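You operate a simulated robot arm through the tools that you are given. There is no shell and no other tool. Be economical: measure what you need, move in short steps, check, and stop when the job is done.

You are at the controls of a simulated two-armed robot. One attempt, no reset.

## Task
Shut the drawer of the feed table. Close the drawer of the parts bench. Take the green pot on the top of the green shelf and put it away on the potting bench. Take the brown hand brush from the trolley two's low shelf and put it on the trolley two's top shelf. Take the teal cover pot on the trolley two's mid shelf and put it away on the shelf 3 of the pot rack. Open the cards drawer. Do these in any order.

It is judged by the outcome, as a careful person would: the job done as asked, and still so three seconds after it is handed in. It fails if anything else is knocked over, pushed out of place, dropped, spilled or broken. Lids that push on must go on centred and level and be pressed home; caps that screw on are set level and turned clockwise until they are tight.

## Robot
Two 7-joint arms with two-finger parallel grippers on one trunk, on a base that drives. Base frame: it is fixed to the floor where the robot stands at the start and does not move with it; the origin is under the middle of the robot, x ahead of it, y to its left, z up. Readings come in mm, degrees, newtons and seconds.
The left shoulder is at the start at [50, 209, 1021], the right one opposite. With the tool pointing down near the work surface each hand reaches from about 100 to 840 mm from the robot's upright axis, wherever it stands, measured 20 degrees to its own side. Places, roughly: cards drawer [-7200, 2000, 600]; drawer of the feed table [800, -100, 600]; drawer of the parts bench [1900, 300, 700]; green pot (7x7x6 cm) [4000, 1800, 1100]; hand brush [5000, 2250, 500]; potting bench [-2300, -3000, 800]; shelf 3 of the pot rack [-3300, -3900, 1300]; teal cover pot (8x8x7 cm) [4700, 2300, 1000]; trolley two's top shelf [5000, 2300, 1500]. Payload 4.4 kg a hand.
The TCP of each hand is the grasp point between the finger pads, 23 mm short of the fingertips. In the tool frame z runs along the fingers and y along their closing line. Largest opening 94 mm; finger width 38, thickness 10; the body of the gripper, 54 by 96 mm, starts 39 mm behind the TCP.
Orientation is that of the tool frame in the base frame, as a unit quaternion [x, y, z, w]. With the fingers straight down and closing along the base's y, the tool's x points along the base's -x, its y along +y and its z along -z.

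## Interface
- The arms move only by the tool servo_tool. It takes "left_rows", "right_rows" or both (then of equal length, played together; a hand with none holds still); each is a list that holds one entry, the list of rows, each a list of 7 numbers: the shift along the base's x, y, z in units of 20 mm (1.0 is 20 mm), then the turn, a rotation vector about the base's x, y, z in units of 5 degrees (1.0 is 5 degrees), then the closure in counts, from 0 (fully open) to 255 (shut). In form: [[[dx, dy, dz, ax, ay, az, claw], ...]]. A call has 1 to 8 rows; each row shifts and turns the commanded pose from where the row before left it. A call with a number of a shift or a turn outside -1 to 1 is refused whole. A row lasts 0.2 s, in which the tool goes at most 50 mm and 8.6 degrees; a call with a longer step from one row to the next is refused whole, and so is a gripper value outside its range. Where a pose cannot be reached the arm comes as near as it can. A force on the tool above 40 N (or 10 N above the force at the start of the call, whichever is more), or a blocked arm, ends the call early, and 0.2 s more pass. The fingers move at their own pace (about 108 mm/s each) and stop on an object; they squeeze with about 31 N. The grip force told is the motor's: it shows also when the fingers shut on nothing. Time passes only in rows, and 0.2 s behind the last, so rows that do not move let the fingers close. It gives the time, the measured TCP pose, the force on the tool (base axes), the opening and the grip force at its end, in the units of the frame above (readings bear some noise), with the torque about the TCP (base axes, N m) and any sound that the robot's microphone picked up.
- Cameras (640 x 400 px; columns grow to the right, rows downward): "scene" is now at [152.6, -9.8, 1191.4]; the picture's right is [-0.11, -0.99, 0.00], its down [-0.58, 0.06, -0.81] and it looks along [0.81, -0.09, -0.59] (base axes); focal length 268 px, centre (320, 200). "left" rides on the left gripper at [86, -16, -75] in its tool frame; the picture's right is [0.18, 0.98, 0.00], its down [-0.58, 0.11, -0.81] and it looks along [-0.79, 0.15, 0.59] (tool axes); focal length 243 px, centre (320, 200). "right" rides on the right gripper at [86, 16, -74] in its tool frame; the picture's right is [-0.18, 0.98, 0.00], its down [-0.58, -0.11, -0.81] and it looks along [-0.79, -0.15, 0.59] (tool axes); focal length 243 px, centre (320, 200). There is no depth. A picture from a camera that has moved, and an enlarged one, comes with that camera's place and axes in the base frame and with its lens.
- get_image(camera): a new picture of that camera. It takes no simulated time.
- move_column(by): slides the trunk up (or, below 0, down) by that many mm; the arms and the scene camera ride with it, the base frame stays. It gives what a move gives, with no picture.
- drive_base(legs): drives the robot by 1 to 6 legs, each [ahead, left, turn to the left] in mm, mm and degrees, along the robot's own axes; the way and the turn of a leg run together, so that a leg with both is an arc; at most 1500 mm and 180 degrees a leg. The arms and the cameras ride along, it lands a little off, and it stops where it bumps. It gives what a move gives.
- head_to(pan, tilt): turns the head with the scene camera to pan (to the left, within 80 degrees either way) and tilt (down, from -29 to 69), counted from straight ahead of the robot. It gives what a move gives.
- inspect(camera, box): a new picture of the part [left, top, right, bottom] of that camera's present view, enlarged. It takes no simulated time.
- close_job(): hands the job in; it is judged then, once.

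Go step by step. Nothing tells you exact positions but the pictures and the camera data: compare them with the known pose of the tool, close in by small moves and look again before you grip or let go. The budget is 165 turns and 138 pictures, counting those below and the enlarged ones. Unless the task says otherwise, let go and move clear before handing in.

The tools are called after "Request:" by a JSON object that holds its "fn" and its "kwargs". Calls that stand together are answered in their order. servo_tool: Moves the arms, as the interface text tells. Its arguments: {"type":"object","properties":{"left_rows":{"type":"array"},"right_rows":{"type":"array"}},"required":[]} The other tools are called the same way: move_column (by) slides the trunk up or down; drive_base (legs) drives the base; head_to (pan, tilt) turns the head that bears the scene camera; get_image (camera) takes a picture; inspect (camera, box) takes an enlarged picture of a part of a camera's view; close_job () hands the job in.

At the start:

```text
clock: 0.0
left_ee_pos: [669.2, 165.3, 901.1]
left_orientation: [0.001, 1.0, -0.001, 0.001]
left_contact_force: [0.7, -0.2, -0.7]
left_torque: [0.03, 0.0, 0.03]
left_grip_width: 94.0
left_grip_force: 0.0
right_ee_pos: [598.0, -378.6, 928.4]
right_orientation: [0.001, 1.0, 0.001, -0.001]
right_contact_force: [0.7, -0.7, -0.5]
right_torque: [0.01, 0.02, 0.02]
right_grip_width: 94.0
right_grip_force: 0.0
trunk travel left (down, up): [-100.0, 463.0]
robot x, y, heading: [2.8, 0.3, -0.2]
head pan, tilt: [-6.3, 35.8]
```

scene: 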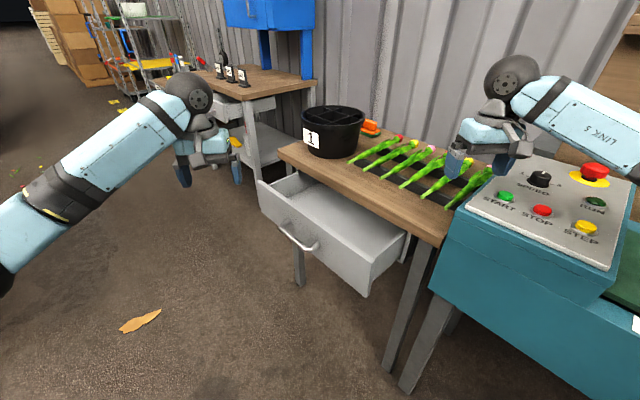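
right: 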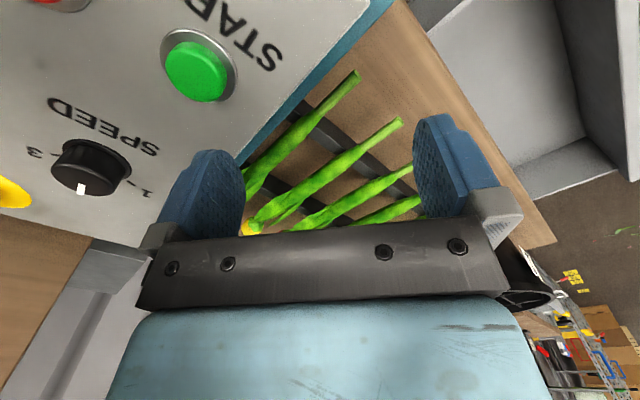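
left: 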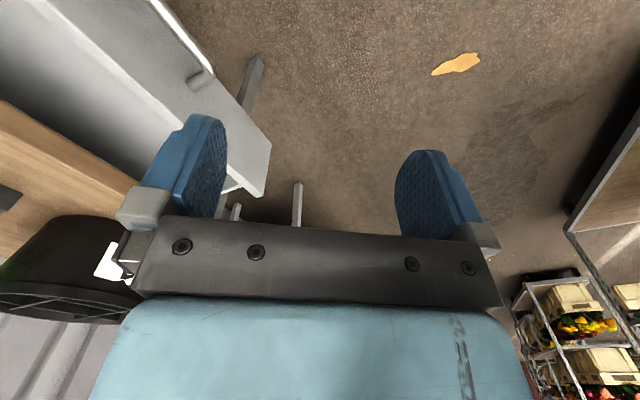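

I see the feed table's drawer open ahead, its front facing left and towards me; I'll look round before driving.

Request:
{"fn": "head_to", "kwargs": {"pan": 60, "tilt": 25}}

Request:
{"fn": "get_image", "kwargs": {"camera": "scene"}}

Request:
{"fn": "head_to", "kwargs": {"pan": 5, "tilt": 10}}

Request:
{"fn": "get_image", "kwargs": {"camera": "scene"}}

```text
clock: 1.4
left_ee_pos: [669.0, 165.6, 900.8]
left_orientation: [0.0, 1.0, 0.001, 0.0]
left_contact_force: [0.1, 0.0, 0.6]
left_torque: [0.03, 0.01, 0.03]
left_grip_width: 94.1
left_grip_force: 0.0
right_ee_pos: [598.3, -379.1, 927.6]
right_orientation: [0.001, 1.0, 0.0, -0.001]
right_contact_force: [0.1, 0.3, -0.5]
right_torque: [-0.01, 0.02, 0.0]
right_grip_width: 94.1
right_grip_force: 0.0
trunk travel left (down, up): [-100.0, 463.0]
robot x, y, heading: [1.1, 1.0, -0.1]
head pan, tilt: [60.0, 25.0]
```

```text
134 pictures are left
camera scene: at [111.6, 79.6, 1208.5], right [0.87, -0.5, 0.0], down [-0.21, -0.37, -0.91], along [0.45, 0.78, -0.42], focal length 268 px, centre (320, 200)
```

scene: 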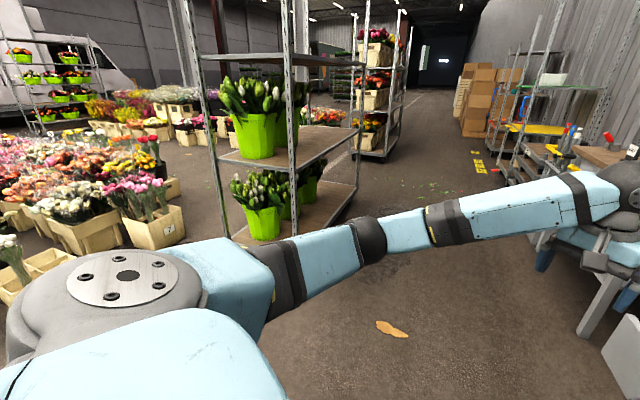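

```text
clock: 2.6
left_ee_pos: [667.7, 165.8, 901.2]
left_orientation: [0.0, 1.0, -0.001, 0.0]
left_contact_force: [0.5, -0.6, -1.1]
left_torque: [0.01, -0.01, -0.02]
left_grip_width: 94.0
left_grip_force: 0.0
right_ee_pos: [598.0, -378.7, 928.0]
right_orientation: [0.0, 1.0, 0.0, 0.001]
right_contact_force: [-0.5, -0.1, 0.3]
right_torque: [0.0, 0.01, 0.02]
right_grip_width: 94.0
right_grip_force: 0.1
trunk travel left (down, up): [-100.0, 463.0]
robot x, y, heading: [0.9, 1.0, -0.1]
head pan, tilt: [5.0, 10.0]
```

```text
133 pictures are left
camera scene: at [158.1, 8.0, 1232.9], right [0.09, -1.0, 0.0], down [-0.17, -0.02, -0.98], along [0.98, 0.09, -0.17], focal length 268 px, centre (320, 200)
```

scene: 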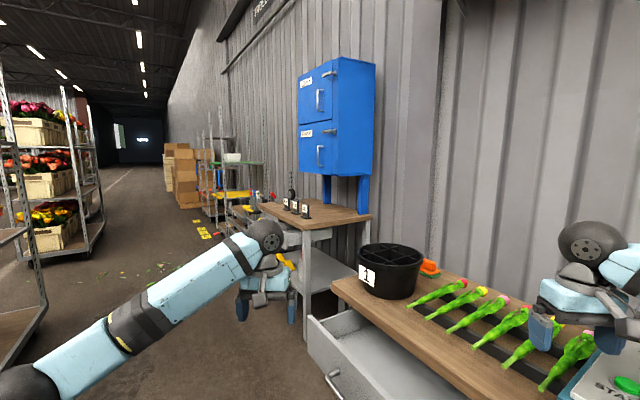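

Floor is clear to the left. I'll drive to face the drawer squarely, about 0.8 m out.

Request:
{"fn": "drive_base", "kwargs": {"legs": [[170, 525, 0], [0, 0, -54]]}}

Request:
{"fn": "head_to", "kwargs": {"pan": 0, "tilt": 40}}

Request:
{"fn": "get_image", "kwargs": {"camera": "scene"}}

```text
clock: 10.1
left_ee_pos: [705.0, 96.4, 902.1]
left_orientation: [0.446, 0.895, 0.0, 0.0]
left_contact_force: [-0.2, -0.4, 0.4]
left_torque: [0.0, -0.01, -0.04]
left_grip_width: 94.0
left_grip_force: 0.0
right_ee_pos: [228.9, -176.5, 928.8]
right_orientation: [0.446, 0.895, -0.001, 0.0]
right_contact_force: [0.3, 0.4, 0.6]
right_torque: [-0.01, 0.0, 0.01]
right_grip_width: 94.0
right_grip_force: 0.1
trunk travel left (down, up): [-100.0, 463.0]
robot x, y, heading: [166.4, 531.2, -52.9]
head pan, tilt: [5.0, 10.0]
```

```text
clock: 11.1
left_ee_pos: [703.8, 97.5, 901.3]
left_orientation: [0.445, 0.895, 0.0, 0.0]
left_contact_force: [-0.7, 1.2, 1.5]
left_torque: [-0.01, 0.02, -0.02]
left_grip_width: 93.7
left_grip_force: 0.0
right_ee_pos: [228.2, -175.4, 928.1]
right_orientation: [0.446, 0.895, 0.0, 0.0]
right_contact_force: [0.5, -0.4, -0.3]
right_torque: [0.0, 0.01, 0.02]
right_grip_width: 94.0
right_grip_force: 0.1
trunk travel left (down, up): [-100.0, 463.0]
robot x, y, heading: [170.7, 531.4, -52.9]
head pan, tilt: [0.0, 40.0]
```

```text
132 pictures are left
camera scene: at [260.3, 407.5, 1185.3], right [-0.8, -0.6, 0.0], down [-0.39, 0.51, -0.77], along [0.46, -0.61, -0.64], focal length 268 px, centre (320, 200)
```

scene: 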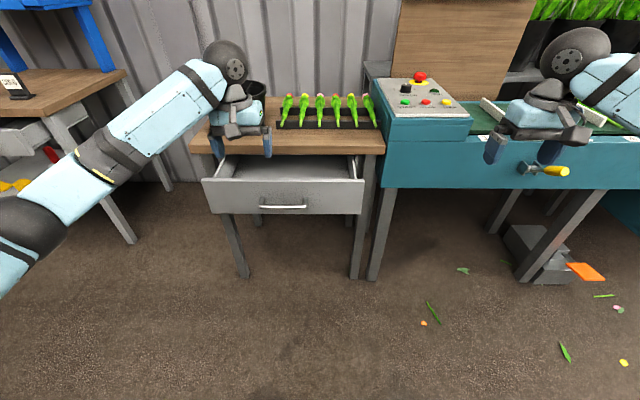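

The robot now faces the drawer squarely. I'll lower the closed left hand in front of the handle.

Request:
{"fn": "move_column", "kwargs": {"by": -100}}

Request:
{"fn": "servo_tool", "kwargs": {"left_rows": [[[-0.21, -0.16, -1, 0, 0, 0, 255], [-0.21, -0.16, -1, 0, 0, 0, 255], [-0.21, -0.16, -1, 0, 0, 0, 255], [-0.21, -0.16, -1, 0, 0, 0, 255], [-0.21, -0.16, -1, 0, 0, 0, 255], [-0.21, -0.16, -1, 0, 0, 0, 255], [-0.21, -0.16, -1, 0, 0, 0, 255], [-0.21, -0.16, -1, 0, 0, 0, 255]]]}}

Request:
{"fn": "get_image", "kwargs": {"camera": "scene"}}

Request:
{"fn": "get_image", "kwargs": {"camera": "left"}}

```text
clock: 12.4
left_ee_pos: [704.9, 96.5, 801.4]
left_orientation: [0.445, 0.895, 0.0, 0.0]
left_contact_force: [-0.3, -0.1, 0.8]
left_torque: [-0.03, -0.02, -0.02]
left_grip_width: 93.9
left_grip_force: 0.0
right_ee_pos: [229.7, -175.7, 827.5]
right_orientation: [0.445, 0.895, 0.001, 0.0]
right_contact_force: [-0.6, 0.2, 0.3]
right_torque: [-0.01, -0.01, 0.02]
right_grip_width: 94.1
right_grip_force: 0.0
trunk travel left (down, up): [0.0, 563.0]
robot x, y, heading: [171.9, 526.2, -53.1]
head pan, tilt: [0.0, 40.0]
```

```text
clock: 14.2
left_ee_pos: [670.4, 72.4, 640.3]
left_orientation: [0.444, 0.896, 0.0, 0.0]
left_contact_force: [-0.5, 0.0, -0.3]
left_torque: [-0.03, 0.01, -0.01]
left_grip_width: 0.1
left_grip_force: 31.7
right_ee_pos: [229.5, -176.4, 827.7]
right_orientation: [0.445, 0.895, 0.0, 0.0]
right_contact_force: [-0.1, 0.5, -0.4]
right_torque: [0.01, -0.02, 0.04]
right_grip_width: 94.1
right_grip_force: 0.1
trunk travel left (down, up): [0.0, 563.0]
robot x, y, heading: [170.2, 529.7, -52.6]
head pan, tilt: [0.0, 40.0]
```

```text
131 pictures are left
camera scene: at [260.3, 407.5, 1085.2], right [-0.8, -0.6, 0.0], down [-0.39, 0.51, -0.77], along [0.46, -0.61, -0.64], focal length 268 px, centre (320, 200)
```

scene: 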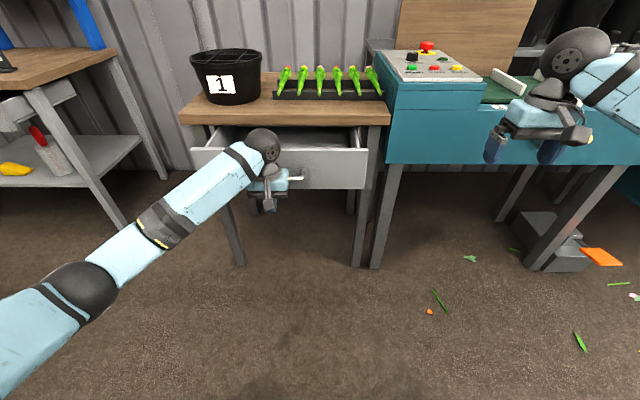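

```text
130 pictures are left
camera left: at [604.9, 131.0, 715.1], right [0.67, 0.74, 0.0], down [0.44, -0.4, 0.81], along [0.6, -0.54, -0.59], focal length 243 px, centre (320, 200)
```

left: 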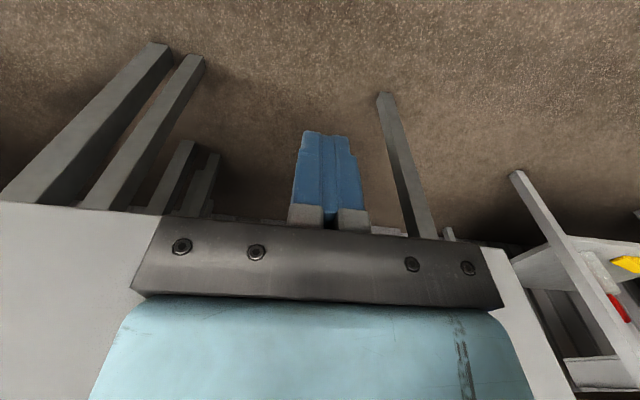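

The handle seems about 75 mm ahead at z≈665. I'll raise a little, centre on it and push forward.

Request:
{"fn": "drive_base", "kwargs": {"legs": [[50, 0, 0]]}}

Request:
{"fn": "servo_tool", "kwargs": {"left_rows": [[[-0.4, -0.3, 0.6, 0, 0, 0, 255], [0.3, -0.4, 0, 0, 0, 0, 255], [0.42, -0.56, 0, 0, 0, 0, 255], [0.42, -0.56, 0, 0, 0, 0, 255], [0.42, -0.56, 0, 0, 0, 0, 255], [0.42, -0.56, 0, 0, 0, 0, 255], [0.42, -0.56, 0, 0, 0, 0, 255], [0.42, -0.56, 0, 0, 0, 0, 255]]]}}

Request:
{"fn": "get_image", "kwargs": {"camera": "scene"}}

```text
clock: 15.1
left_ee_pos: [700.8, 32.4, 639.7]
left_orientation: [0.445, 0.896, 0.0, 0.0]
left_contact_force: [0.5, -0.6, -1.1]
left_torque: [0.02, 0.03, -0.01]
left_grip_width: 0.0
left_grip_force: 31.2
right_ee_pos: [259.1, -216.4, 827.8]
right_orientation: [0.446, 0.895, 0.0, 0.0]
right_contact_force: [0.0, 0.6, 0.1]
right_torque: [0.02, 0.04, 0.0]
right_grip_width: 94.4
right_grip_force: 0.1
trunk travel left (down, up): [0.0, 563.0]
robot x, y, heading: [199.9, 487.0, -52.9]
head pan, tilt: [0.0, 40.0]
```

```text
clock: 16.9
left_ee_pos: [749.5, -49.2, 652.3]
left_orientation: [0.445, 0.896, 0.0, 0.0]
left_contact_force: [-0.3, -0.4, -0.3]
left_torque: [0.0, 0.01, 0.02]
left_grip_width: 0.0
left_grip_force: 30.8
right_ee_pos: [259.2, -215.9, 827.4]
right_orientation: [0.445, 0.895, 0.0, 0.0]
right_contact_force: [0.3, 0.6, -0.3]
right_torque: [0.02, -0.03, 0.0]
right_grip_width: 94.0
right_grip_force: 0.1
trunk travel left (down, up): [0.0, 563.0]
robot x, y, heading: [203.9, 489.1, -52.9]
head pan, tilt: [0.0, 40.0]
```

```text
129 pictures are left
camera scene: at [290.2, 367.9, 1085.1], right [-0.8, -0.6, 0.0], down [-0.39, 0.51, -0.77], along [0.46, -0.61, -0.64], focal length 268 px, centre (320, 200)
```

scene: 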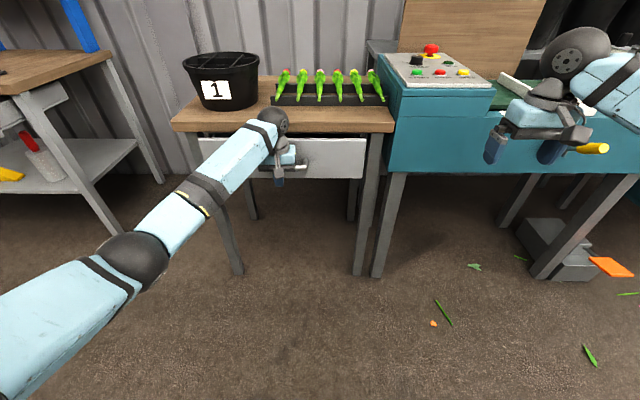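

The drawer has slid in most of the way. I keep pushing gently until it stops.

Request:
{"fn": "servo_tool", "kwargs": {"left_rows": [[[0.3, -0.4, 0, 0, 0, 0, 255], [0.3, -0.4, 0, 0, 0, 0, 255], [0.3, -0.4, 0, 0, 0, 0, 255], [0.3, -0.4, 0, 0, 0, 0, 255], [0.3, -0.4, 0, 0, 0, 0, 255], [0.3, -0.4, 0, 0, 0, 0, 255], [0.3, -0.4, 0, 0, 0, 0, 255]]]}}

Request:
{"fn": "inspect", "kwargs": {"camera": "scene", "box": [160, 60, 420, 220]}}

```text
clock: 18.1
left_ee_pos: [775.1, -84.5, 651.4]
left_orientation: [0.445, 0.896, 0.003, -0.003]
left_contact_force: [-6.7, 8.9, 4.1]
left_torque: [-0.22, -0.18, -0.02]
left_grip_width: 0.0
left_grip_force: 30.9
right_ee_pos: [258.2, -215.3, 828.7]
right_orientation: [0.445, 0.896, 0.0, 0.0]
right_contact_force: [-0.2, 0.5, 0.6]
right_torque: [-0.03, 0.01, 0.02]
right_grip_width: 93.9
right_grip_force: 0.0
trunk travel left (down, up): [0.0, 563.0]
robot x, y, heading: [198.6, 492.0, -52.6]
head pan, tilt: [0.0, 40.0]
stopped in row 5 (left hand): the force on the tool passed its limit at 51 N (the readings are from after the stop); the commanded pose is now the measured one
```

```text
2.46 times, centred on (290, 140) of scene
camera zoom: at [289.5, 369.1, 1085.5], right [-0.8, -0.6, 0.0], down [-0.39, 0.51, -0.77], along [0.46, -0.61, -0.64], focal length 660 px, centre (394, 348)
```

zoom: 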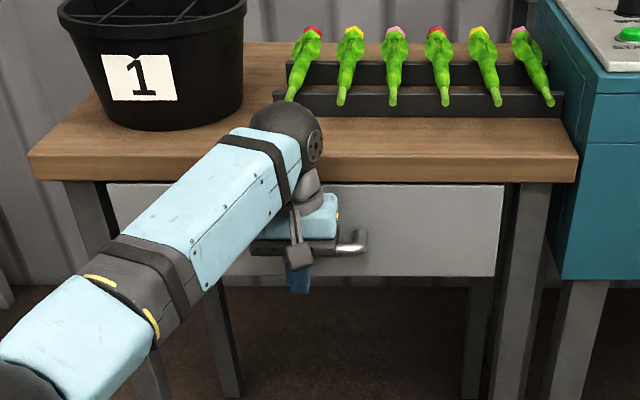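

It met a firm stop. I'll back the hand off and check the drawer.

Request:
{"fn": "servo_tool", "kwargs": {"left_rows": [[[-0.6, 0.8, 0, 0, 0, 0, 255], [-0.6, 0.8, 0, 0, 0, 0, 255], [-0.6, 0.8, 0, 0, 0, 0, 255], [-0.6, 0.8, 0, 0, 0, 0, 255]]]}}

Request:
{"fn": "drive_base", "kwargs": {"legs": [[-150, 0, 0]]}}

Request:
{"fn": "inspect", "kwargs": {"camera": "scene", "box": [160, 60, 420, 220]}}

Request:
{"fn": "head_to", "kwargs": {"pan": 60, "tilt": 25}}

Request:
{"fn": "get_image", "kwargs": {"camera": "scene"}}

```text
clock: 19.1
left_ee_pos: [728.1, -20.6, 649.6]
left_orientation: [0.445, 0.896, 0.002, -0.003]
left_contact_force: [-0.7, -0.3, -0.3]
left_torque: [0.0, -0.02, -0.03]
left_grip_width: 0.0
left_grip_force: 31.4
right_ee_pos: [259.1, -216.3, 827.7]
right_orientation: [0.445, 0.896, 0.0, 0.0]
right_contact_force: [0.9, -0.1, 0.3]
right_torque: [0.02, 0.0, -0.03]
right_grip_width: 93.6
right_grip_force: 0.1
trunk travel left (down, up): [0.0, 563.0]
robot x, y, heading: [200.8, 488.9, -52.8]
head pan, tilt: [0.0, 40.0]
```

```text
clock: 20.5
left_ee_pos: [638.5, 100.7, 649.8]
left_orientation: [0.444, 0.896, 0.002, -0.004]
left_contact_force: [-0.2, 0.1, -0.3]
left_torque: [0.03, 0.01, 0.01]
left_grip_width: 0.0
left_grip_force: 30.8
right_ee_pos: [168.6, -94.0, 828.6]
right_orientation: [0.444, 0.896, 0.0, 0.0]
right_contact_force: [0.8, -0.4, 0.9]
right_torque: [0.01, 0.01, -0.01]
right_grip_width: 94.1
right_grip_force: 0.0
trunk travel left (down, up): [0.0, 563.0]
robot x, y, heading: [108.9, 610.2, -52.7]
head pan, tilt: [0.0, 40.0]
```

```text
2.46 times, centred on (290, 140) of scene
camera zoom: at [198.7, 489.3, 1085.3], right [-0.8, -0.61, 0.0], down [-0.39, 0.51, -0.77], along [0.46, -0.61, -0.64], focal length 660 px, centre (394, 348)
```

zoom: 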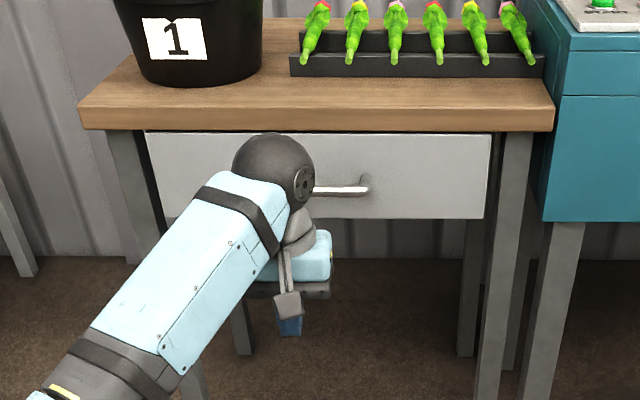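

```text
clock: 21.8
left_ee_pos: [639.0, 101.2, 649.5]
left_orientation: [0.444, 0.896, 0.003, -0.005]
left_contact_force: [0.4, -0.1, -1.2]
left_torque: [0.01, 0.01, -0.01]
left_grip_width: 0.0
left_grip_force: 30.4
right_ee_pos: [168.6, -94.2, 828.5]
right_orientation: [0.444, 0.896, 0.001, 0.0]
right_contact_force: [0.2, -0.4, 0.2]
right_torque: [-0.04, 0.01, 0.02]
right_grip_width: 93.8
right_grip_force: 0.2
trunk travel left (down, up): [0.0, 563.0]
robot x, y, heading: [110.1, 610.3, -52.7]
head pan, tilt: [60.0, 25.0]
```

```text
126 pictures are left
camera scene: at [238.7, 568.3, 1108.5], right [0.13, -0.99, 0.0], down [-0.42, -0.05, -0.91], along [0.9, 0.11, -0.42], focal length 268 px, centre (320, 200)
```

scene: 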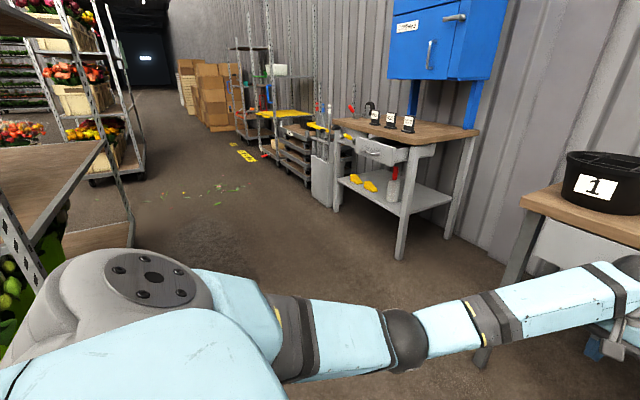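

Feed-table drawer is shut. Next is the parts bench drawer, seen slightly open; I drive left along the wall and look at it.

Request:
{"fn": "drive_base", "kwargs": {"legs": [[0, 1116, 0]]}}

Request:
{"fn": "head_to", "kwargs": {"pan": 0, "tilt": 30}}

Request:
{"fn": "get_image", "kwargs": {"camera": "scene"}}

Request:
{"fn": "move_column", "kwargs": {"by": 100}}

Request:
{"fn": "get_image", "kwargs": {"camera": "scene"}}

```text
clock: 27.5
left_ee_pos: [1117.4, 472.9, 649.0]
left_orientation: [0.433, 0.902, 0.003, -0.004]
left_contact_force: [-0.4, 0.9, -0.5]
left_torque: [-0.01, -0.01, 0.0]
left_grip_width: 0.1
left_grip_force: 31.4
right_ee_pos: [653.1, 265.6, 828.7]
right_orientation: [0.432, 0.902, 0.0, 0.002]
right_contact_force: [0.5, 0.2, -0.5]
right_torque: [0.01, -0.01, -0.01]
right_grip_width: 94.2
right_grip_force: 0.0
trunk travel left (down, up): [0.0, 563.0]
robot x, y, heading: [574.7, 966.6, -51.2]
head pan, tilt: [60.0, 25.0]
stopped in leg 1: the robot was blocked; the commanded pose is now the measured one
```

```text
clock: 28.8
left_ee_pos: [1118.2, 471.3, 649.7]
left_orientation: [0.433, 0.901, 0.003, -0.004]
left_contact_force: [0.0, 0.1, -0.8]
left_torque: [-0.03, 0.02, -0.02]
left_grip_width: 0.0
left_grip_force: 31.0
right_ee_pos: [653.5, 266.9, 829.7]
right_orientation: [0.433, 0.901, 0.001, 0.001]
right_contact_force: [0.4, 0.6, -0.4]
right_torque: [-0.02, -0.01, -0.02]
right_grip_width: 93.9
right_grip_force: 0.1
trunk travel left (down, up): [0.0, 563.0]
robot x, y, heading: [575.2, 966.4, -51.2]
head pan, tilt: [0.0, 30.0]
```

```text
125 pictures are left
camera scene: at [671.3, 845.5, 1100.5], right [-0.78, -0.63, 0.0], down [-0.31, 0.39, -0.87], along [0.54, -0.68, -0.5], focal length 268 px, centre (320, 200)
```

scene: 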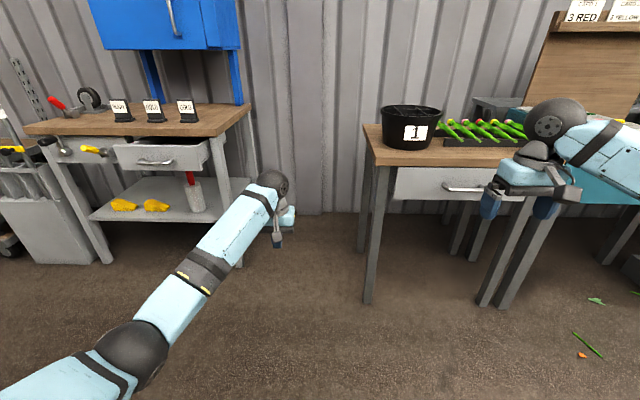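

```text
clock: 30.1
left_ee_pos: [1118.6, 471.9, 748.5]
left_orientation: [0.433, 0.902, 0.003, -0.005]
left_contact_force: [0.5, -0.1, -0.3]
left_torque: [0.01, 0.04, -0.01]
left_grip_width: 0.0
left_grip_force: 31.5
right_ee_pos: [653.0, 265.6, 928.0]
right_orientation: [0.433, 0.902, 0.001, 0.001]
right_contact_force: [-1.2, -0.6, 0.1]
right_torque: [-0.04, 0.02, 0.02]
right_grip_width: 94.0
right_grip_force: 0.1
trunk travel left (down, up): [-100.0, 463.0]
robot x, y, heading: [571.9, 968.6, -51.4]
head pan, tilt: [0.0, 30.0]
```

```text
124 pictures are left
camera scene: at [671.3, 845.1, 1200.4], right [-0.78, -0.62, 0.0], down [-0.31, 0.39, -0.87], along [0.54, -0.68, -0.5], focal length 268 px, centre (320, 200)
```

scene: 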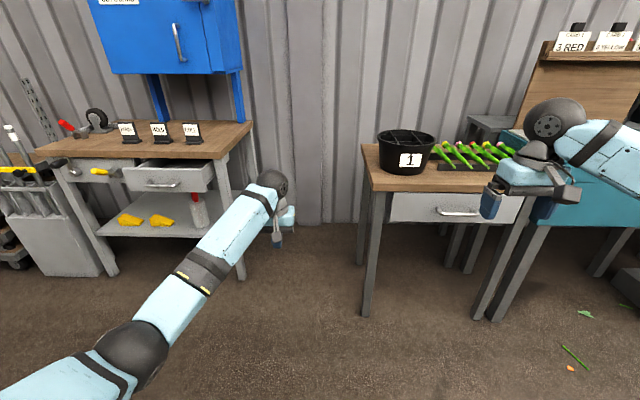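

Something blocked the drive on the left; I look there before moving on.

Request:
{"fn": "head_to", "kwargs": {"pan": 80, "tilt": 45}}

Request:
{"fn": "get_image", "kwargs": {"camera": "scene"}}

```text
clock: 31.6
left_ee_pos: [1118.6, 473.1, 748.7]
left_orientation: [0.432, 0.902, 0.004, -0.005]
left_contact_force: [-0.2, -0.5, 0.9]
left_torque: [-0.02, 0.04, 0.0]
left_grip_width: 0.1
left_grip_force: 31.2
right_ee_pos: [653.7, 265.0, 928.8]
right_orientation: [0.432, 0.902, 0.0, 0.001]
right_contact_force: [-0.5, -0.3, 0.4]
right_torque: [-0.01, 0.02, -0.02]
right_grip_width: 93.9
right_grip_force: 0.1
trunk travel left (down, up): [-100.0, 463.0]
robot x, y, heading: [574.6, 970.6, -51.5]
head pan, tilt: [80.0, 45.0]
```

```text
123 pictures are left
camera scene: at [686.1, 955.0, 1177.9], right [0.48, -0.88, 0.0], down [-0.62, -0.34, -0.71], along [0.62, 0.34, -0.71], focal length 268 px, centre (320, 200)
```

scene: 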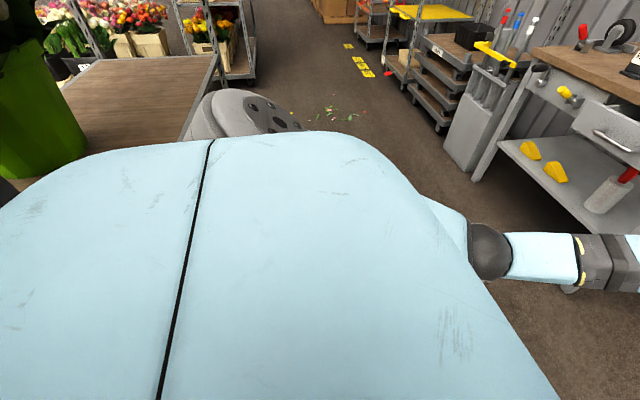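

The base's rear-left is against the flower trolley, so I go forward first, away from it, then left to the bench.

Request:
{"fn": "drive_base", "kwargs": {"legs": [[280, -20, 0], [0, 600, -1]]}}

Request:
{"fn": "head_to", "kwargs": {"pan": 10, "tilt": 35}}

Request:
{"fn": "get_image", "kwargs": {"camera": "scene"}}

```text
clock: 38.9
left_ee_pos: [1734.9, 596.0, 749.5]
left_orientation: [0.442, 0.897, 0.004, -0.005]
left_contact_force: [0.4, -0.1, 0.3]
left_torque: [-0.01, -0.03, -0.01]
left_grip_width: 0.0
left_grip_force: 30.3
right_ee_pos: [1264.7, 401.1, 928.5]
right_orientation: [0.443, 0.896, 0.001, 0.001]
right_contact_force: [-0.2, 0.9, 0.2]
right_torque: [-0.01, 0.0, 0.02]
right_grip_width: 93.8
right_grip_force: 0.0
trunk travel left (down, up): [-100.0, 463.0]
robot x, y, heading: [1200.0, 1103.7, -52.9]
head pan, tilt: [80.0, 45.0]
```

```text
clock: 40.3
left_ee_pos: [1734.1, 595.5, 748.6]
left_orientation: [0.444, 0.896, 0.003, -0.004]
left_contact_force: [0.2, -0.7, 0.1]
left_torque: [0.01, -0.02, -0.01]
left_grip_width: 0.0
left_grip_force: 30.6
right_ee_pos: [1265.6, 401.1, 929.2]
right_orientation: [0.443, 0.896, 0.001, 0.001]
right_contact_force: [1.0, 0.7, -0.3]
right_torque: [-0.01, -0.02, 0.03]
right_grip_width: 94.0
right_grip_force: 0.1
trunk travel left (down, up): [-100.0, 463.0]
robot x, y, heading: [1205.8, 1104.4, -52.8]
head pan, tilt: [10.0, 35.0]
```

```text
122 pictures are left
camera scene: at [1307.3, 991.8, 1192.7], right [-0.68, -0.73, 0.0], down [-0.42, 0.39, -0.82], along [0.6, -0.56, -0.57], focal length 268 px, centre (320, 200)
```

scene: 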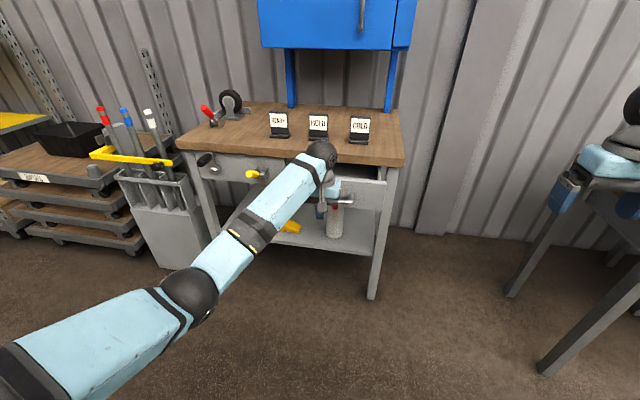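

The gripper hides the handle from the head camera; I check with the wrist camera.

Request:
{"fn": "get_image", "kwargs": {"camera": "left"}}

Request:
{"fn": "inspect", "kwargs": {"camera": "scene", "box": [230, 120, 430, 245]}}

```text
121 pictures are left
camera left: at [1668.8, 654.0, 825.1], right [0.67, 0.74, 0.0], down [0.44, -0.4, 0.8], along [0.6, -0.53, -0.6], focal length 243 px, centre (320, 200)
```

left: 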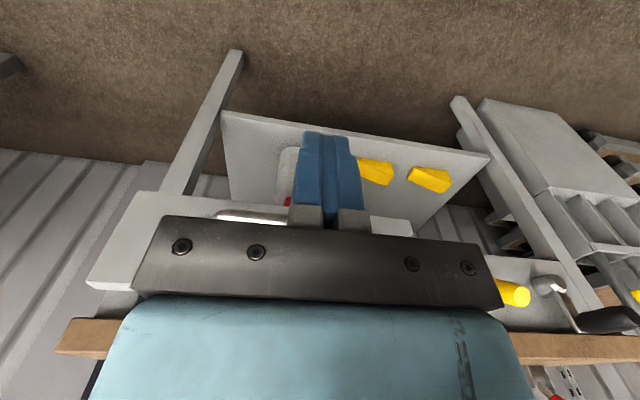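

```text
3.20 times, centred on (330, 182) of scene
camera zoom: at [1307.3, 991.8, 1192.7], right [-0.68, -0.73, 0.0], down [-0.42, 0.39, -0.82], along [0.6, -0.56, -0.57], focal length 858 px, centre (288, 256)
```

zoom: 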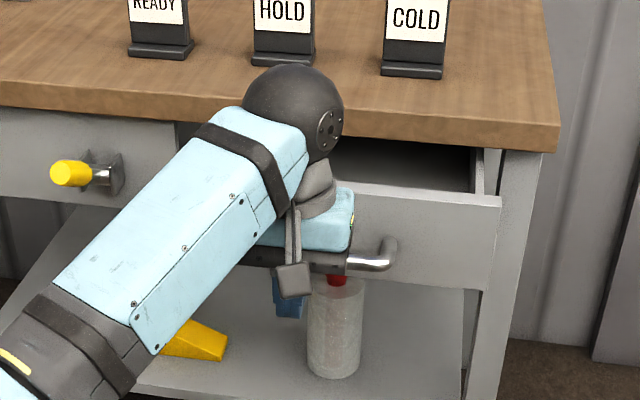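

Hand is in line with the handle, about 135 mm short of contact. I lower to handle height, drive closer, and push.

Request:
{"fn": "servo_tool", "kwargs": {"left_rows": [[[0, 0, -0.9, 0, 0, 0, 255], [0, 0, -0.9, 0, 0, 0, 255], [0, 0, -0.9, 0, 0, 0, 255], [0, 0, -0.9, 0, 0, 0, 255]]]}}

Request:
{"fn": "drive_base", "kwargs": {"legs": [[110, 0, 0]]}}

Request:
{"fn": "servo_tool", "kwargs": {"left_rows": [[[0.42, -0.56, 0, 0, 0, 0, 255], [0.42, -0.56, 0, 0, 0, 0, 255], [0.42, -0.56, 0, 0, 0, 0, 255], [0.42, -0.56, 0, 0, 0, 0, 255], [0.36, -0.48, 0, 0, 0, 0, 255], [0.36, -0.48, 0, 0, 0, 0, 255], [0.36, -0.48, 0, 0, 0, 0, 255]]]}}

Request:
{"fn": "inspect", "kwargs": {"camera": "scene", "box": [230, 120, 430, 245]}}

```text
clock: 41.3
left_ee_pos: [1734.7, 596.1, 675.6]
left_orientation: [0.444, 0.896, 0.004, -0.003]
left_contact_force: [0.3, -0.3, -0.5]
left_torque: [0.01, -0.01, -0.02]
left_grip_width: 0.2
left_grip_force: 30.9
right_ee_pos: [1265.9, 400.7, 928.3]
right_orientation: [0.442, 0.897, 0.0, 0.001]
right_contact_force: [-0.8, 0.7, 0.5]
right_torque: [-0.01, 0.0, 0.02]
right_grip_width: 94.1
right_grip_force: 0.1
trunk travel left (down, up): [-100.0, 463.0]
robot x, y, heading: [1204.8, 1104.2, -52.7]
head pan, tilt: [10.0, 35.0]
```

```text
clock: 42.5
left_ee_pos: [1801.9, 511.5, 676.7]
left_orientation: [0.442, 0.897, 0.003, -0.005]
left_contact_force: [0.4, -0.3, 0.2]
left_torque: [0.02, 0.03, -0.02]
left_grip_width: 0.2
left_grip_force: 30.6
right_ee_pos: [1332.3, 314.0, 929.3]
right_orientation: [0.442, 0.897, 0.0, 0.002]
right_contact_force: [0.4, 0.4, -0.3]
right_torque: [-0.01, -0.01, 0.01]
right_grip_width: 93.9
right_grip_force: 0.0
trunk travel left (down, up): [-100.0, 463.0]
robot x, y, heading: [1273.3, 1017.4, -52.6]
head pan, tilt: [10.0, 35.0]
```

```text
clock: 44.1
left_ee_pos: [1855.5, 437.5, 677.4]
left_orientation: [0.442, 0.897, 0.003, -0.005]
left_contact_force: [0.1, -0.1, 0.7]
left_torque: [-0.01, -0.01, -0.01]
left_grip_width: 0.0
left_grip_force: 31.0
right_ee_pos: [1332.5, 314.8, 928.3]
right_orientation: [0.442, 0.897, 0.0, 0.001]
right_contact_force: [-0.5, -0.3, 0.3]
right_torque: [0.0, 0.0, -0.01]
right_grip_width: 94.1
right_grip_force: 0.0
trunk travel left (down, up): [-100.0, 463.0]
robot x, y, heading: [1268.6, 1021.5, -52.7]
head pan, tilt: [10.0, 35.0]
```

```text
3.20 times, centred on (330, 182) of scene
camera zoom: at [1373.0, 905.8, 1192.7], right [-0.68, -0.74, 0.0], down [-0.42, 0.39, -0.82], along [0.6, -0.55, -0.57], focal length 858 px, centre (288, 256)
```

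zoom: 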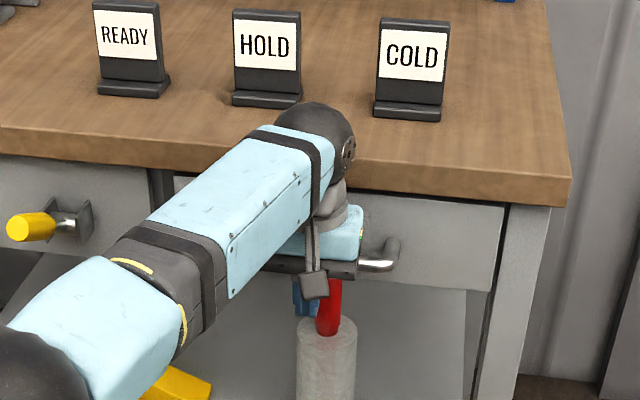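

Nearly closed; the right edge is close to flush. I push the last bit.

Request:
{"fn": "servo_tool", "kwargs": {"left_rows": [[[0.3, -0.4, 0, 0, 0, 0, 255], [0.3, -0.4, 0, 0, 0, 0, 255], [0.3, -0.4, 0, 0, 0, 0, 255], [0.3, -0.4, 0, 0, 0, 0, 255], [0.3, -0.4, 0, 0, 0, 0, 255], [0.3, -0.4, 0, 0, 0, 0, 255], [0.3, -0.4, 0, 0, 0, 0, 255]]]}}

Request:
{"fn": "servo_tool", "kwargs": {"left_rows": [[[-0.6, 0.8, 0, 0, 0, 0, 255], [-0.6, 0.8, 0, 0, 0, 0, 255], [-0.6, 0.8, 0, 0, 0, 0, 255], [-0.6, 0.8, 0, 0, 0, 0, 255], [-0.6, 0.8, 0, 0, 0, 0, 0], [-0.6, 0.8, 0, 0, 0, 0, 0]]]}}

Request:
{"fn": "inspect", "kwargs": {"camera": "scene", "box": [230, 120, 430, 245]}}

```text
clock: 45.7
left_ee_pos: [1860.5, 429.3, 677.0]
left_orientation: [0.442, 0.897, 0.003, -0.004]
left_contact_force: [-3.6, 1.5, 1.5]
left_torque: [-0.1, -0.09, -0.06]
left_grip_width: 0.0
left_grip_force: 30.9
left hand out of reach, approached as far as the arm can: row 2, 3, 4, 5, 6, 7
right_ee_pos: [1331.7, 313.9, 930.0]
right_orientation: [0.442, 0.897, 0.001, 0.002]
right_contact_force: [-0.3, 0.5, 0.1]
right_torque: [0.04, -0.03, 0.03]
right_grip_width: 94.1
right_grip_force: 0.0
trunk travel left (down, up): [-100.0, 463.0]
robot x, y, heading: [1266.8, 1018.5, -52.4]
head pan, tilt: [10.0, 35.0]
```

```text
clock: 47.1
left_ee_pos: [1790.5, 527.1, 677.4]
left_orientation: [0.443, 0.897, 0.003, -0.005]
left_contact_force: [-0.3, 0.2, -0.1]
left_torque: [0.01, -0.03, 0.01]
left_grip_width: 94.1
left_grip_force: 0.1
right_ee_pos: [1331.7, 314.8, 929.2]
right_orientation: [0.443, 0.897, 0.0, 0.002]
right_contact_force: [-0.2, 0.0, 0.1]
right_torque: [-0.01, 0.0, 0.03]
right_grip_width: 93.8
right_grip_force: 0.1
trunk travel left (down, up): [-100.0, 463.0]
robot x, y, heading: [1271.8, 1018.8, -52.8]
head pan, tilt: [10.0, 35.0]
```

```text
3.20 times, centred on (330, 182) of scene
camera zoom: at [1373.2, 906.0, 1192.8], right [-0.68, -0.74, 0.0], down [-0.42, 0.39, -0.82], along [0.6, -0.55, -0.57], focal length 858 px, centre (288, 256)
```

zoom: 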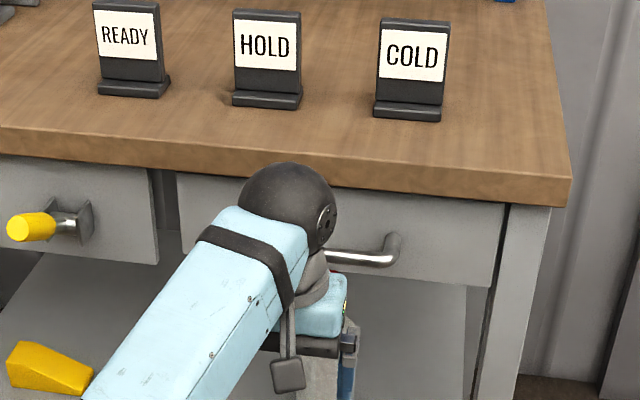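

That stop was an arm-reach limit, not the drawer. I drive closer and push again.

Request:
{"fn": "drive_base", "kwargs": {"legs": [[90, 0, 0]]}}

Request:
{"fn": "servo_tool", "kwargs": {"left_rows": [[[0, 0, 0, 0, 0, 0, 255], [0.3, -0.4, 0, 0, 0, 0, 255], [0.3, -0.4, 0, 0, 0, 0, 255], [0.3, -0.4, 0, 0, 0, 0, 255], [0.3, -0.4, 0, 0, 0, 0, 255], [0.3, -0.4, 0, 0, 0, 0, 255], [0.3, -0.4, 0, 0, 0, 0, 255], [0.3, -0.4, 0, 0, 0, 0, 255]]]}}

```text
clock: 48.2
left_ee_pos: [1845.7, 453.4, 676.8]
left_orientation: [0.443, 0.897, 0.003, -0.005]
left_contact_force: [-0.3, -0.8, -0.6]
left_torque: [0.02, 0.03, 0.0]
left_grip_width: 93.9
left_grip_force: 0.0
right_ee_pos: [1387.8, 243.5, 929.6]
right_orientation: [0.442, 0.897, 0.0, 0.0]
right_contact_force: [0.4, 0.1, -1.1]
right_torque: [0.01, -0.03, 0.01]
right_grip_width: 93.9
right_grip_force: 0.0
trunk travel left (down, up): [-100.0, 463.0]
robot x, y, heading: [1326.7, 948.5, -52.6]
head pan, tilt: [10.0, 35.0]
```

```text
clock: 49.3
left_ee_pos: [1863.8, 431.9, 676.6]
left_orientation: [0.443, 0.897, 0.006, -0.008]
left_contact_force: [-6.1, 9.9, 4.9]
left_torque: [-0.33, -0.17, -0.02]
left_grip_width: 0.0
left_grip_force: 31.0
right_ee_pos: [1387.8, 243.4, 929.8]
right_orientation: [0.442, 0.897, 0.001, 0.001]
right_contact_force: [0.0, -0.3, 0.2]
right_torque: [0.0, -0.03, 0.0]
right_grip_width: 94.3
right_grip_force: 0.0
trunk travel left (down, up): [-100.0, 463.0]
robot x, y, heading: [1324.3, 951.4, -52.4]
head pan, tilt: [10.0, 35.0]
stopped in row 5 (left hand): the force on the tool passed its limit at 47 N (the readings are from after the stop); the commanded pose is now the measured one
```

Firm stop at the same place: parts bench drawer is shut. I back off and look towards the green shelf and trolley two.

Request:
{"fn": "servo_tool", "kwargs": {"left_rows": [[[-0.6, 0.8, 0, 0, 0, 0, 255], [-0.6, 0.8, 0, 0, 0, 0, 255], [-0.6, 0.8, 0, 0, 0, 0, 0], [-0.6, 0.8, 0, 0, 0, 0, 0]]]}}

Request:
{"fn": "drive_base", "kwargs": {"legs": [[-200, 0, 0], [0, 0, 70]]}}

Request:
{"fn": "head_to", "kwargs": {"pan": 0, "tilt": 20}}

Request:
{"fn": "get_image", "kwargs": {"camera": "scene"}}

```text
clock: 50.3
left_ee_pos: [1815.8, 493.8, 675.0]
left_orientation: [0.444, 0.896, 0.005, -0.008]
left_contact_force: [-0.3, -0.1, 0.5]
left_torque: [0.02, 0.01, 0.01]
left_grip_width: 94.0
left_grip_force: 0.1
right_ee_pos: [1388.8, 242.9, 929.1]
right_orientation: [0.443, 0.897, 0.0, 0.001]
right_contact_force: [1.8, -0.1, 0.2]
right_torque: [0.0, 0.01, 0.0]
right_grip_width: 94.1
right_grip_force: 0.1
trunk travel left (down, up): [-100.0, 463.0]
robot x, y, heading: [1323.3, 948.0, -52.7]
head pan, tilt: [10.0, 35.0]
```

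```text
clock: 54.9
left_ee_pos: [1797.5, 1412.5, 675.4]
left_orientation: [-0.153, 0.988, 0.0, -0.01]
left_contact_force: [-0.1, -0.6, -0.6]
left_torque: [0.0, 0.0, -0.01]
left_grip_width: 94.2
left_grip_force: 0.0
right_ee_pos: [1888.0, 925.9, 928.0]
right_orientation: [-0.154, 0.988, 0.0, 0.001]
right_contact_force: [0.2, 0.4, 0.5]
right_torque: [-0.06, 0.01, 0.02]
right_grip_width: 94.0
right_grip_force: 0.0
trunk travel left (down, up): [-100.0, 463.0]
robot x, y, heading: [1202.6, 1106.9, 17.7]
head pan, tilt: [10.0, 35.0]
```

```text
clock: 55.7
left_ee_pos: [1797.6, 1412.1, 675.1]
left_orientation: [-0.154, 0.988, 0.0, -0.009]
left_contact_force: [-0.9, 0.1, -0.2]
left_torque: [-0.03, 0.01, -0.02]
left_grip_width: 93.8
left_grip_force: 0.0
right_ee_pos: [1889.3, 923.3, 928.2]
right_orientation: [-0.153, 0.988, 0.001, 0.001]
right_contact_force: [0.0, 0.1, -0.1]
right_torque: [0.03, 0.03, -0.01]
right_grip_width: 94.1
right_grip_force: 0.0
trunk travel left (down, up): [-100.0, 463.0]
robot x, y, heading: [1202.1, 1103.2, 17.6]
head pan, tilt: [0.0, 20.0]
```

```text
117 pictures are left
camera scene: at [1355.3, 1152.7, 1216.5], right [0.3, -0.95, 0.0], down [-0.33, -0.1, -0.94], along [0.9, 0.29, -0.34], focal length 268 px, centre (320, 200)
```

scene: 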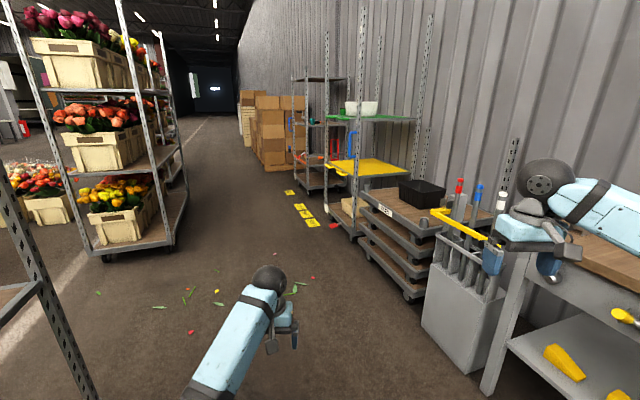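

The cart with the green shelf stands ahead right, trolley two behind it. I raise the trunk to clear everything and drive up the aisle.

Request:
{"fn": "move_column", "kwargs": {"by": 200}}

Request:
{"fn": "drive_base", "kwargs": {"legs": [[1000, 0, 0], [1000, 350, 20]]}}

Request:
{"fn": "head_to", "kwargs": {"pan": -20, "tilt": 20}}

Request:
{"fn": "get_image", "kwargs": {"camera": "scene"}}

```text
clock: 57.8
left_ee_pos: [1796.4, 1412.3, 874.6]
left_orientation: [-0.153, 0.988, 0.0, -0.009]
left_contact_force: [-0.4, 0.0, -0.2]
left_torque: [0.01, 0.0, 0.01]
left_grip_width: 94.0
left_grip_force: 0.0
right_ee_pos: [1888.8, 924.1, 1129.1]
right_orientation: [-0.154, 0.988, 0.002, 0.001]
right_contact_force: [0.3, -0.4, -0.3]
right_torque: [0.02, -0.01, -0.02]
right_grip_width: 94.0
right_grip_force: 0.1
trunk travel left (down, up): [-300.0, 263.0]
robot x, y, heading: [1204.6, 1108.5, 17.7]
head pan, tilt: [0.0, 20.0]
```

```text
clock: 67.9
left_ee_pos: [3266.9, 2687.6, 875.0]
left_orientation: [-0.338, 0.941, -0.002, -0.009]
left_contact_force: [-0.2, 1.1, 0.0]
left_torque: [0.0, 0.01, -0.01]
left_grip_width: 94.1
left_grip_force: 0.0
right_ee_pos: [3531.9, 2270.5, 1129.4]
right_orientation: [-0.34, 0.941, 0.001, 0.0]
right_contact_force: [0.2, 1.0, -0.5]
right_torque: [-0.03, 0.0, 0.04]
right_grip_width: 94.3
right_grip_force: 0.0
trunk travel left (down, up): [-300.0, 263.0]
robot x, y, heading: [2831.1, 2178.7, 39.3]
head pan, tilt: [0.0, 20.0]
```

```text
clock: 68.8
left_ee_pos: [3267.0, 2686.7, 876.3]
left_orientation: [-0.339, 0.941, -0.002, -0.009]
left_contact_force: [1.3, -0.1, 0.4]
left_torque: [0.0, -0.01, 0.02]
left_grip_width: 94.1
left_grip_force: 0.0
right_ee_pos: [3532.9, 2269.4, 1127.3]
right_orientation: [-0.339, 0.941, 0.001, 0.002]
right_contact_force: [-0.2, 0.6, -0.6]
right_torque: [0.02, 0.03, 0.01]
right_grip_width: 94.0
right_grip_force: 0.0
trunk travel left (down, up): [-300.0, 263.0]
robot x, y, heading: [2829.6, 2176.5, 39.7]
head pan, tilt: [-20.0, 20.0]
```

```text
116 pictures are left
camera scene: at [2969.4, 2253.6, 1416.6], right [0.34, -0.94, 0.0], down [-0.32, -0.11, -0.94], along [0.89, 0.32, -0.34], focal length 268 px, centre (320, 200)
```

scene: 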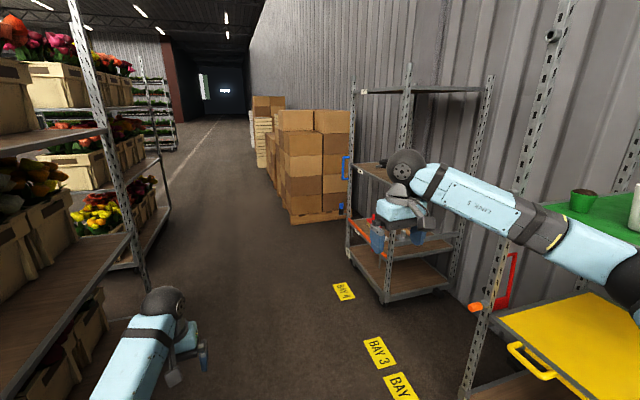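

Green pot is at about (3970, 1760) on the green shelf; trolley two lies ahead right. I go there first: along the aisle, then turn to face it.

Request:
{"fn": "drive_base", "kwargs": {"legs": [[850, 0, -2], [830, 0, 0], [0, 0, -91]]}}

Request:
{"fn": "head_to", "kwargs": {"pan": 0, "tilt": 30}}

Request:
{"fn": "get_image", "kwargs": {"camera": "scene"}}

```text
clock: 81.2
left_ee_pos: [4634.4, 2772.7, 874.5]
left_orientation: [0.444, 0.896, 0.006, -0.008]
left_contact_force: [-0.6, -0.2, -0.1]
left_torque: [0.02, 0.01, 0.01]
left_grip_width: 94.2
left_grip_force: 0.0
right_ee_pos: [4205.6, 2522.8, 1128.2]
right_orientation: [0.444, 0.896, 0.001, 0.001]
right_contact_force: [-0.2, -0.4, 0.1]
right_torque: [0.0, 0.01, 0.0]
right_grip_width: 94.1
right_grip_force: 0.1
trunk travel left (down, up): [-300.0, 263.0]
robot x, y, heading: [4145.7, 3228.9, -53.1]
head pan, tilt: [-20.0, 20.0]
```

```text
clock: 82.0
left_ee_pos: [4634.7, 2771.9, 875.4]
left_orientation: [0.445, 0.896, 0.006, -0.008]
left_contact_force: [-0.3, -0.2, 0.1]
left_torque: [0.01, -0.02, 0.0]
left_grip_width: 94.0
left_grip_force: 0.0
right_ee_pos: [4206.7, 2524.3, 1129.2]
right_orientation: [0.444, 0.896, 0.001, 0.001]
right_contact_force: [-1.0, -0.2, 0.5]
right_torque: [0.01, -0.01, 0.0]
right_grip_width: 94.0
right_grip_force: 0.0
trunk travel left (down, up): [-300.0, 263.0]
robot x, y, heading: [4145.2, 3230.4, -53.0]
head pan, tilt: [0.0, 30.0]
```

```text
115 pictures are left
camera scene: at [4239.1, 3102.2, 1400.6], right [-0.8, -0.6, 0.0], down [-0.3, 0.4, -0.87], along [0.52, -0.69, -0.5], focal length 268 px, centre (320, 200)
```

scene: 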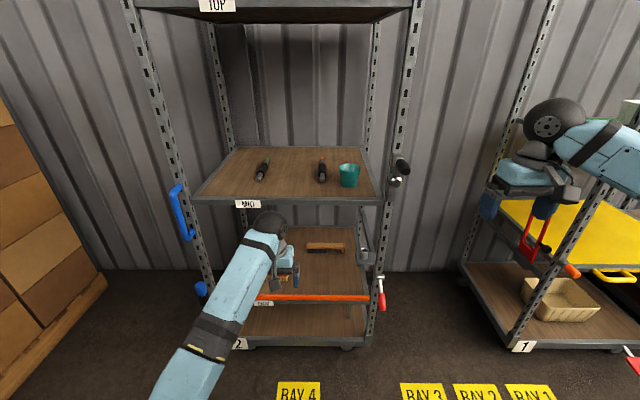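

I see trolley two: teal pot on MID, brown brush lying crosswise on LOW. I turn the left hand 90° (to grip across the brush) while drawing the right hand back out of the way.

Request:
{"fn": "servo_tool", "kwargs": {"left_rows": [[[0, 0, 0, 0, 0, 1, 0], [0, 0, 0, 0, 0, 1, 0], [0, 0, 0, 0, 0, 1, 0], [0, 0, 0, 0, 0, 1, 0], [0, 0, 0, 0, 0, 1, 0], [0, 0, 0, 0, 0, 1, 0], [0, 0, 0, 0, 0, 1, 0], [0, 0, 0, 0, 0, 1, 0]]], "right_rows": [[[-0.6, 0.8, 0, 0, 0, 0, 0], [-0.6, 0.8, 0, 0, 0, 0, 0], [-0.6, 0.8, 0, 0, 0, 0, 0], [-0.6, 0.8, 0, 0, 0, 0, 0], [-0.6, 0.8, 0, 0, 0, 0, 0], [-0.6, 0.8, 0, 0, 0, 0, 0], [-0.6, 0.8, 0, 0, 0, 0, 0], [-0.6, 0.8, 0, 0, 0, 0, 0]]]}}

Request:
{"fn": "servo_tool", "kwargs": {"left_rows": [[[0, 0, 0, 0, 0, 1, 0], [0, 0, 0, 0, 0, 1, 0], [0, 0, 0, 0, 0, 1, 0], [0, 0, 0, 0, 0, 1, 0], [0, 0, 0, 0, 0, 1, 0], [0, 0, 0, 0, 0, 1, 0], [0, 0, 0, 0, 0, 1, 0], [0, 0, 0, 0, 0, 1, 0]]], "right_rows": [[[-0.6, 0.8, 0, 0, 0, 0, 0], [-0.6, 0.8, 0, 0, 0, 0, 0], [-0.6, 0.8, 0, 0, 0, 0, 0], [-0.6, 0.8, 0, 0, 0, 0, 0], [-0.6, 0.8, 0, 0, 0, 0, 0], [-0.6, 0.8, 0, 0, 0, 0, 0], [-0.6, 0.8, 0, 0, 0, 0, 0], [-0.6, 0.8, 0, 0, 0, 0, 0]]]}}

Request:
{"fn": "servo_tool", "kwargs": {"left_rows": [[[0, 0, 0, 0, 0, 1, 0], [0, 0, 0, 0, 0, 1, 0]]]}}

Request:
{"fn": "move_column", "kwargs": {"by": -300}}

Request:
{"fn": "get_image", "kwargs": {"camera": "scene"}}

```text
clock: 83.8
left_ee_pos: [4635.1, 2771.8, 875.4]
left_orientation: [0.11, 0.994, 0.003, -0.009]
left_contact_force: [-0.2, -0.1, 0.0]
left_torque: [0.02, -0.01, -0.03]
left_grip_width: 94.0
left_grip_force: 0.0
right_ee_pos: [4107.2, 2653.1, 1130.2]
right_orientation: [0.443, 0.896, 0.0, 0.002]
right_contact_force: [-0.7, -0.3, 0.2]
right_torque: [-0.02, -0.05, 0.03]
right_grip_width: 94.1
right_grip_force: 0.1
trunk travel left (down, up): [-300.0, 263.0]
robot x, y, heading: [4144.8, 3224.3, -52.8]
head pan, tilt: [0.0, 30.0]
```

```text
clock: 85.8
left_ee_pos: [4702.9, 2811.8, 863.4]
left_orientation: [-0.269, 0.962, 0.019, 0.038]
left_contact_force: [0.2, 1.1, -0.2]
left_torque: [0.0, -0.02, -0.01]
left_grip_width: 93.9
left_grip_force: 0.0
right_ee_pos: [4024.1, 2744.0, 1137.7]
right_orientation: [0.443, 0.896, 0.001, 0.001]
right_contact_force: [0.2, 0.4, 0.8]
right_torque: [0.03, 0.01, -0.03]
right_grip_width: 94.2
right_grip_force: 0.0
right hand out of reach, approached as far as the arm can: row 7, 8
trunk travel left (down, up): [-300.0, 263.0]
robot x, y, heading: [4147.3, 3228.3, -52.8]
head pan, tilt: [0.0, 30.0]
stopped in row 8 (left hand): the arm was blocked; the commanded pose is now the measured one
```

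```text
clock: 86.6
left_ee_pos: [4727.5, 2829.6, 860.9]
left_orientation: [-0.363, 0.929, 0.029, 0.056]
left_contact_force: [-0.4, -0.5, 0.6]
left_torque: [0.0, -0.03, -0.01]
left_grip_width: 93.9
left_grip_force: 0.1
right_ee_pos: [4023.7, 2745.1, 1136.4]
right_orientation: [0.444, 0.896, 0.001, 0.0]
right_contact_force: [-0.8, 0.4, -0.9]
right_torque: [0.02, -0.01, -0.01]
right_grip_width: 93.8
right_grip_force: 0.0
trunk travel left (down, up): [-300.0, 263.0]
robot x, y, heading: [4141.3, 3226.3, -53.0]
head pan, tilt: [0.0, 30.0]
stopped in row 2 (left hand): the arm was blocked; the commanded pose is now the measured one
```

```text
clock: 89.6
left_ee_pos: [4731.3, 2810.0, 626.7]
left_orientation: [-0.363, 0.929, -0.008, 0.07]
left_contact_force: [0.4, -0.2, 0.1]
left_torque: [0.01, 0.01, -0.01]
left_grip_width: 94.0
left_grip_force: 0.1
right_ee_pos: [4013.5, 2744.6, 849.2]
right_orientation: [0.443, 0.896, 0.005, 0.01]
right_contact_force: [0.2, 0.1, -0.2]
right_torque: [-0.03, 0.02, -0.02]
right_grip_width: 93.9
right_grip_force: 0.0
trunk travel left (down, up): [0.0, 563.0]
robot x, y, heading: [4147.5, 3226.7, -52.8]
head pan, tilt: [0.0, 30.0]
```

```text
114 pictures are left
camera scene: at [4222.5, 3103.1, 1115.2], right [-0.8, -0.6, -0.02], down [-0.28, 0.4, -0.87], along [0.53, -0.69, -0.49], focal length 268 px, centre (320, 200)
```

scene: 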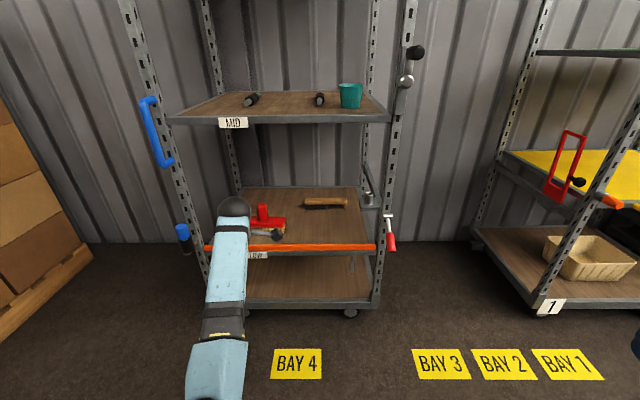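

The left arm met something while turning and lowering. I look to the left to see what is touching.

Request:
{"fn": "head_to", "kwargs": {"pan": 60, "tilt": 50}}

Request:
{"fn": "get_image", "kwargs": {"camera": "scene"}}

```text
clock: 90.9
left_ee_pos: [4732.1, 2808.3, 627.0]
left_orientation: [-0.363, 0.929, -0.007, 0.071]
left_contact_force: [0.2, -0.4, -0.2]
left_torque: [0.0, 0.0, -0.01]
left_grip_width: 94.0
left_grip_force: 0.0
right_ee_pos: [4013.0, 2743.4, 847.4]
right_orientation: [0.443, 0.896, 0.005, 0.009]
right_contact_force: [0.2, -0.5, -0.6]
right_torque: [-0.01, 0.01, -0.01]
right_grip_width: 94.0
right_grip_force: 0.0
trunk travel left (down, up): [0.0, 563.0]
robot x, y, heading: [4145.0, 3228.4, -52.7]
head pan, tilt: [60.0, 50.0]
```

```text
113 pictures are left
camera scene: at [4245.5, 3183.5, 1085.2], right [0.12, -0.99, 0.0], down [-0.75, -0.1, -0.66], along [0.65, 0.08, -0.75], focal length 268 px, centre (320, 200)
```

scene: 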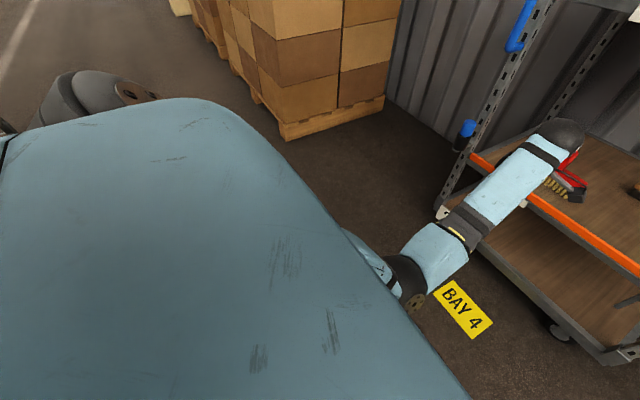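

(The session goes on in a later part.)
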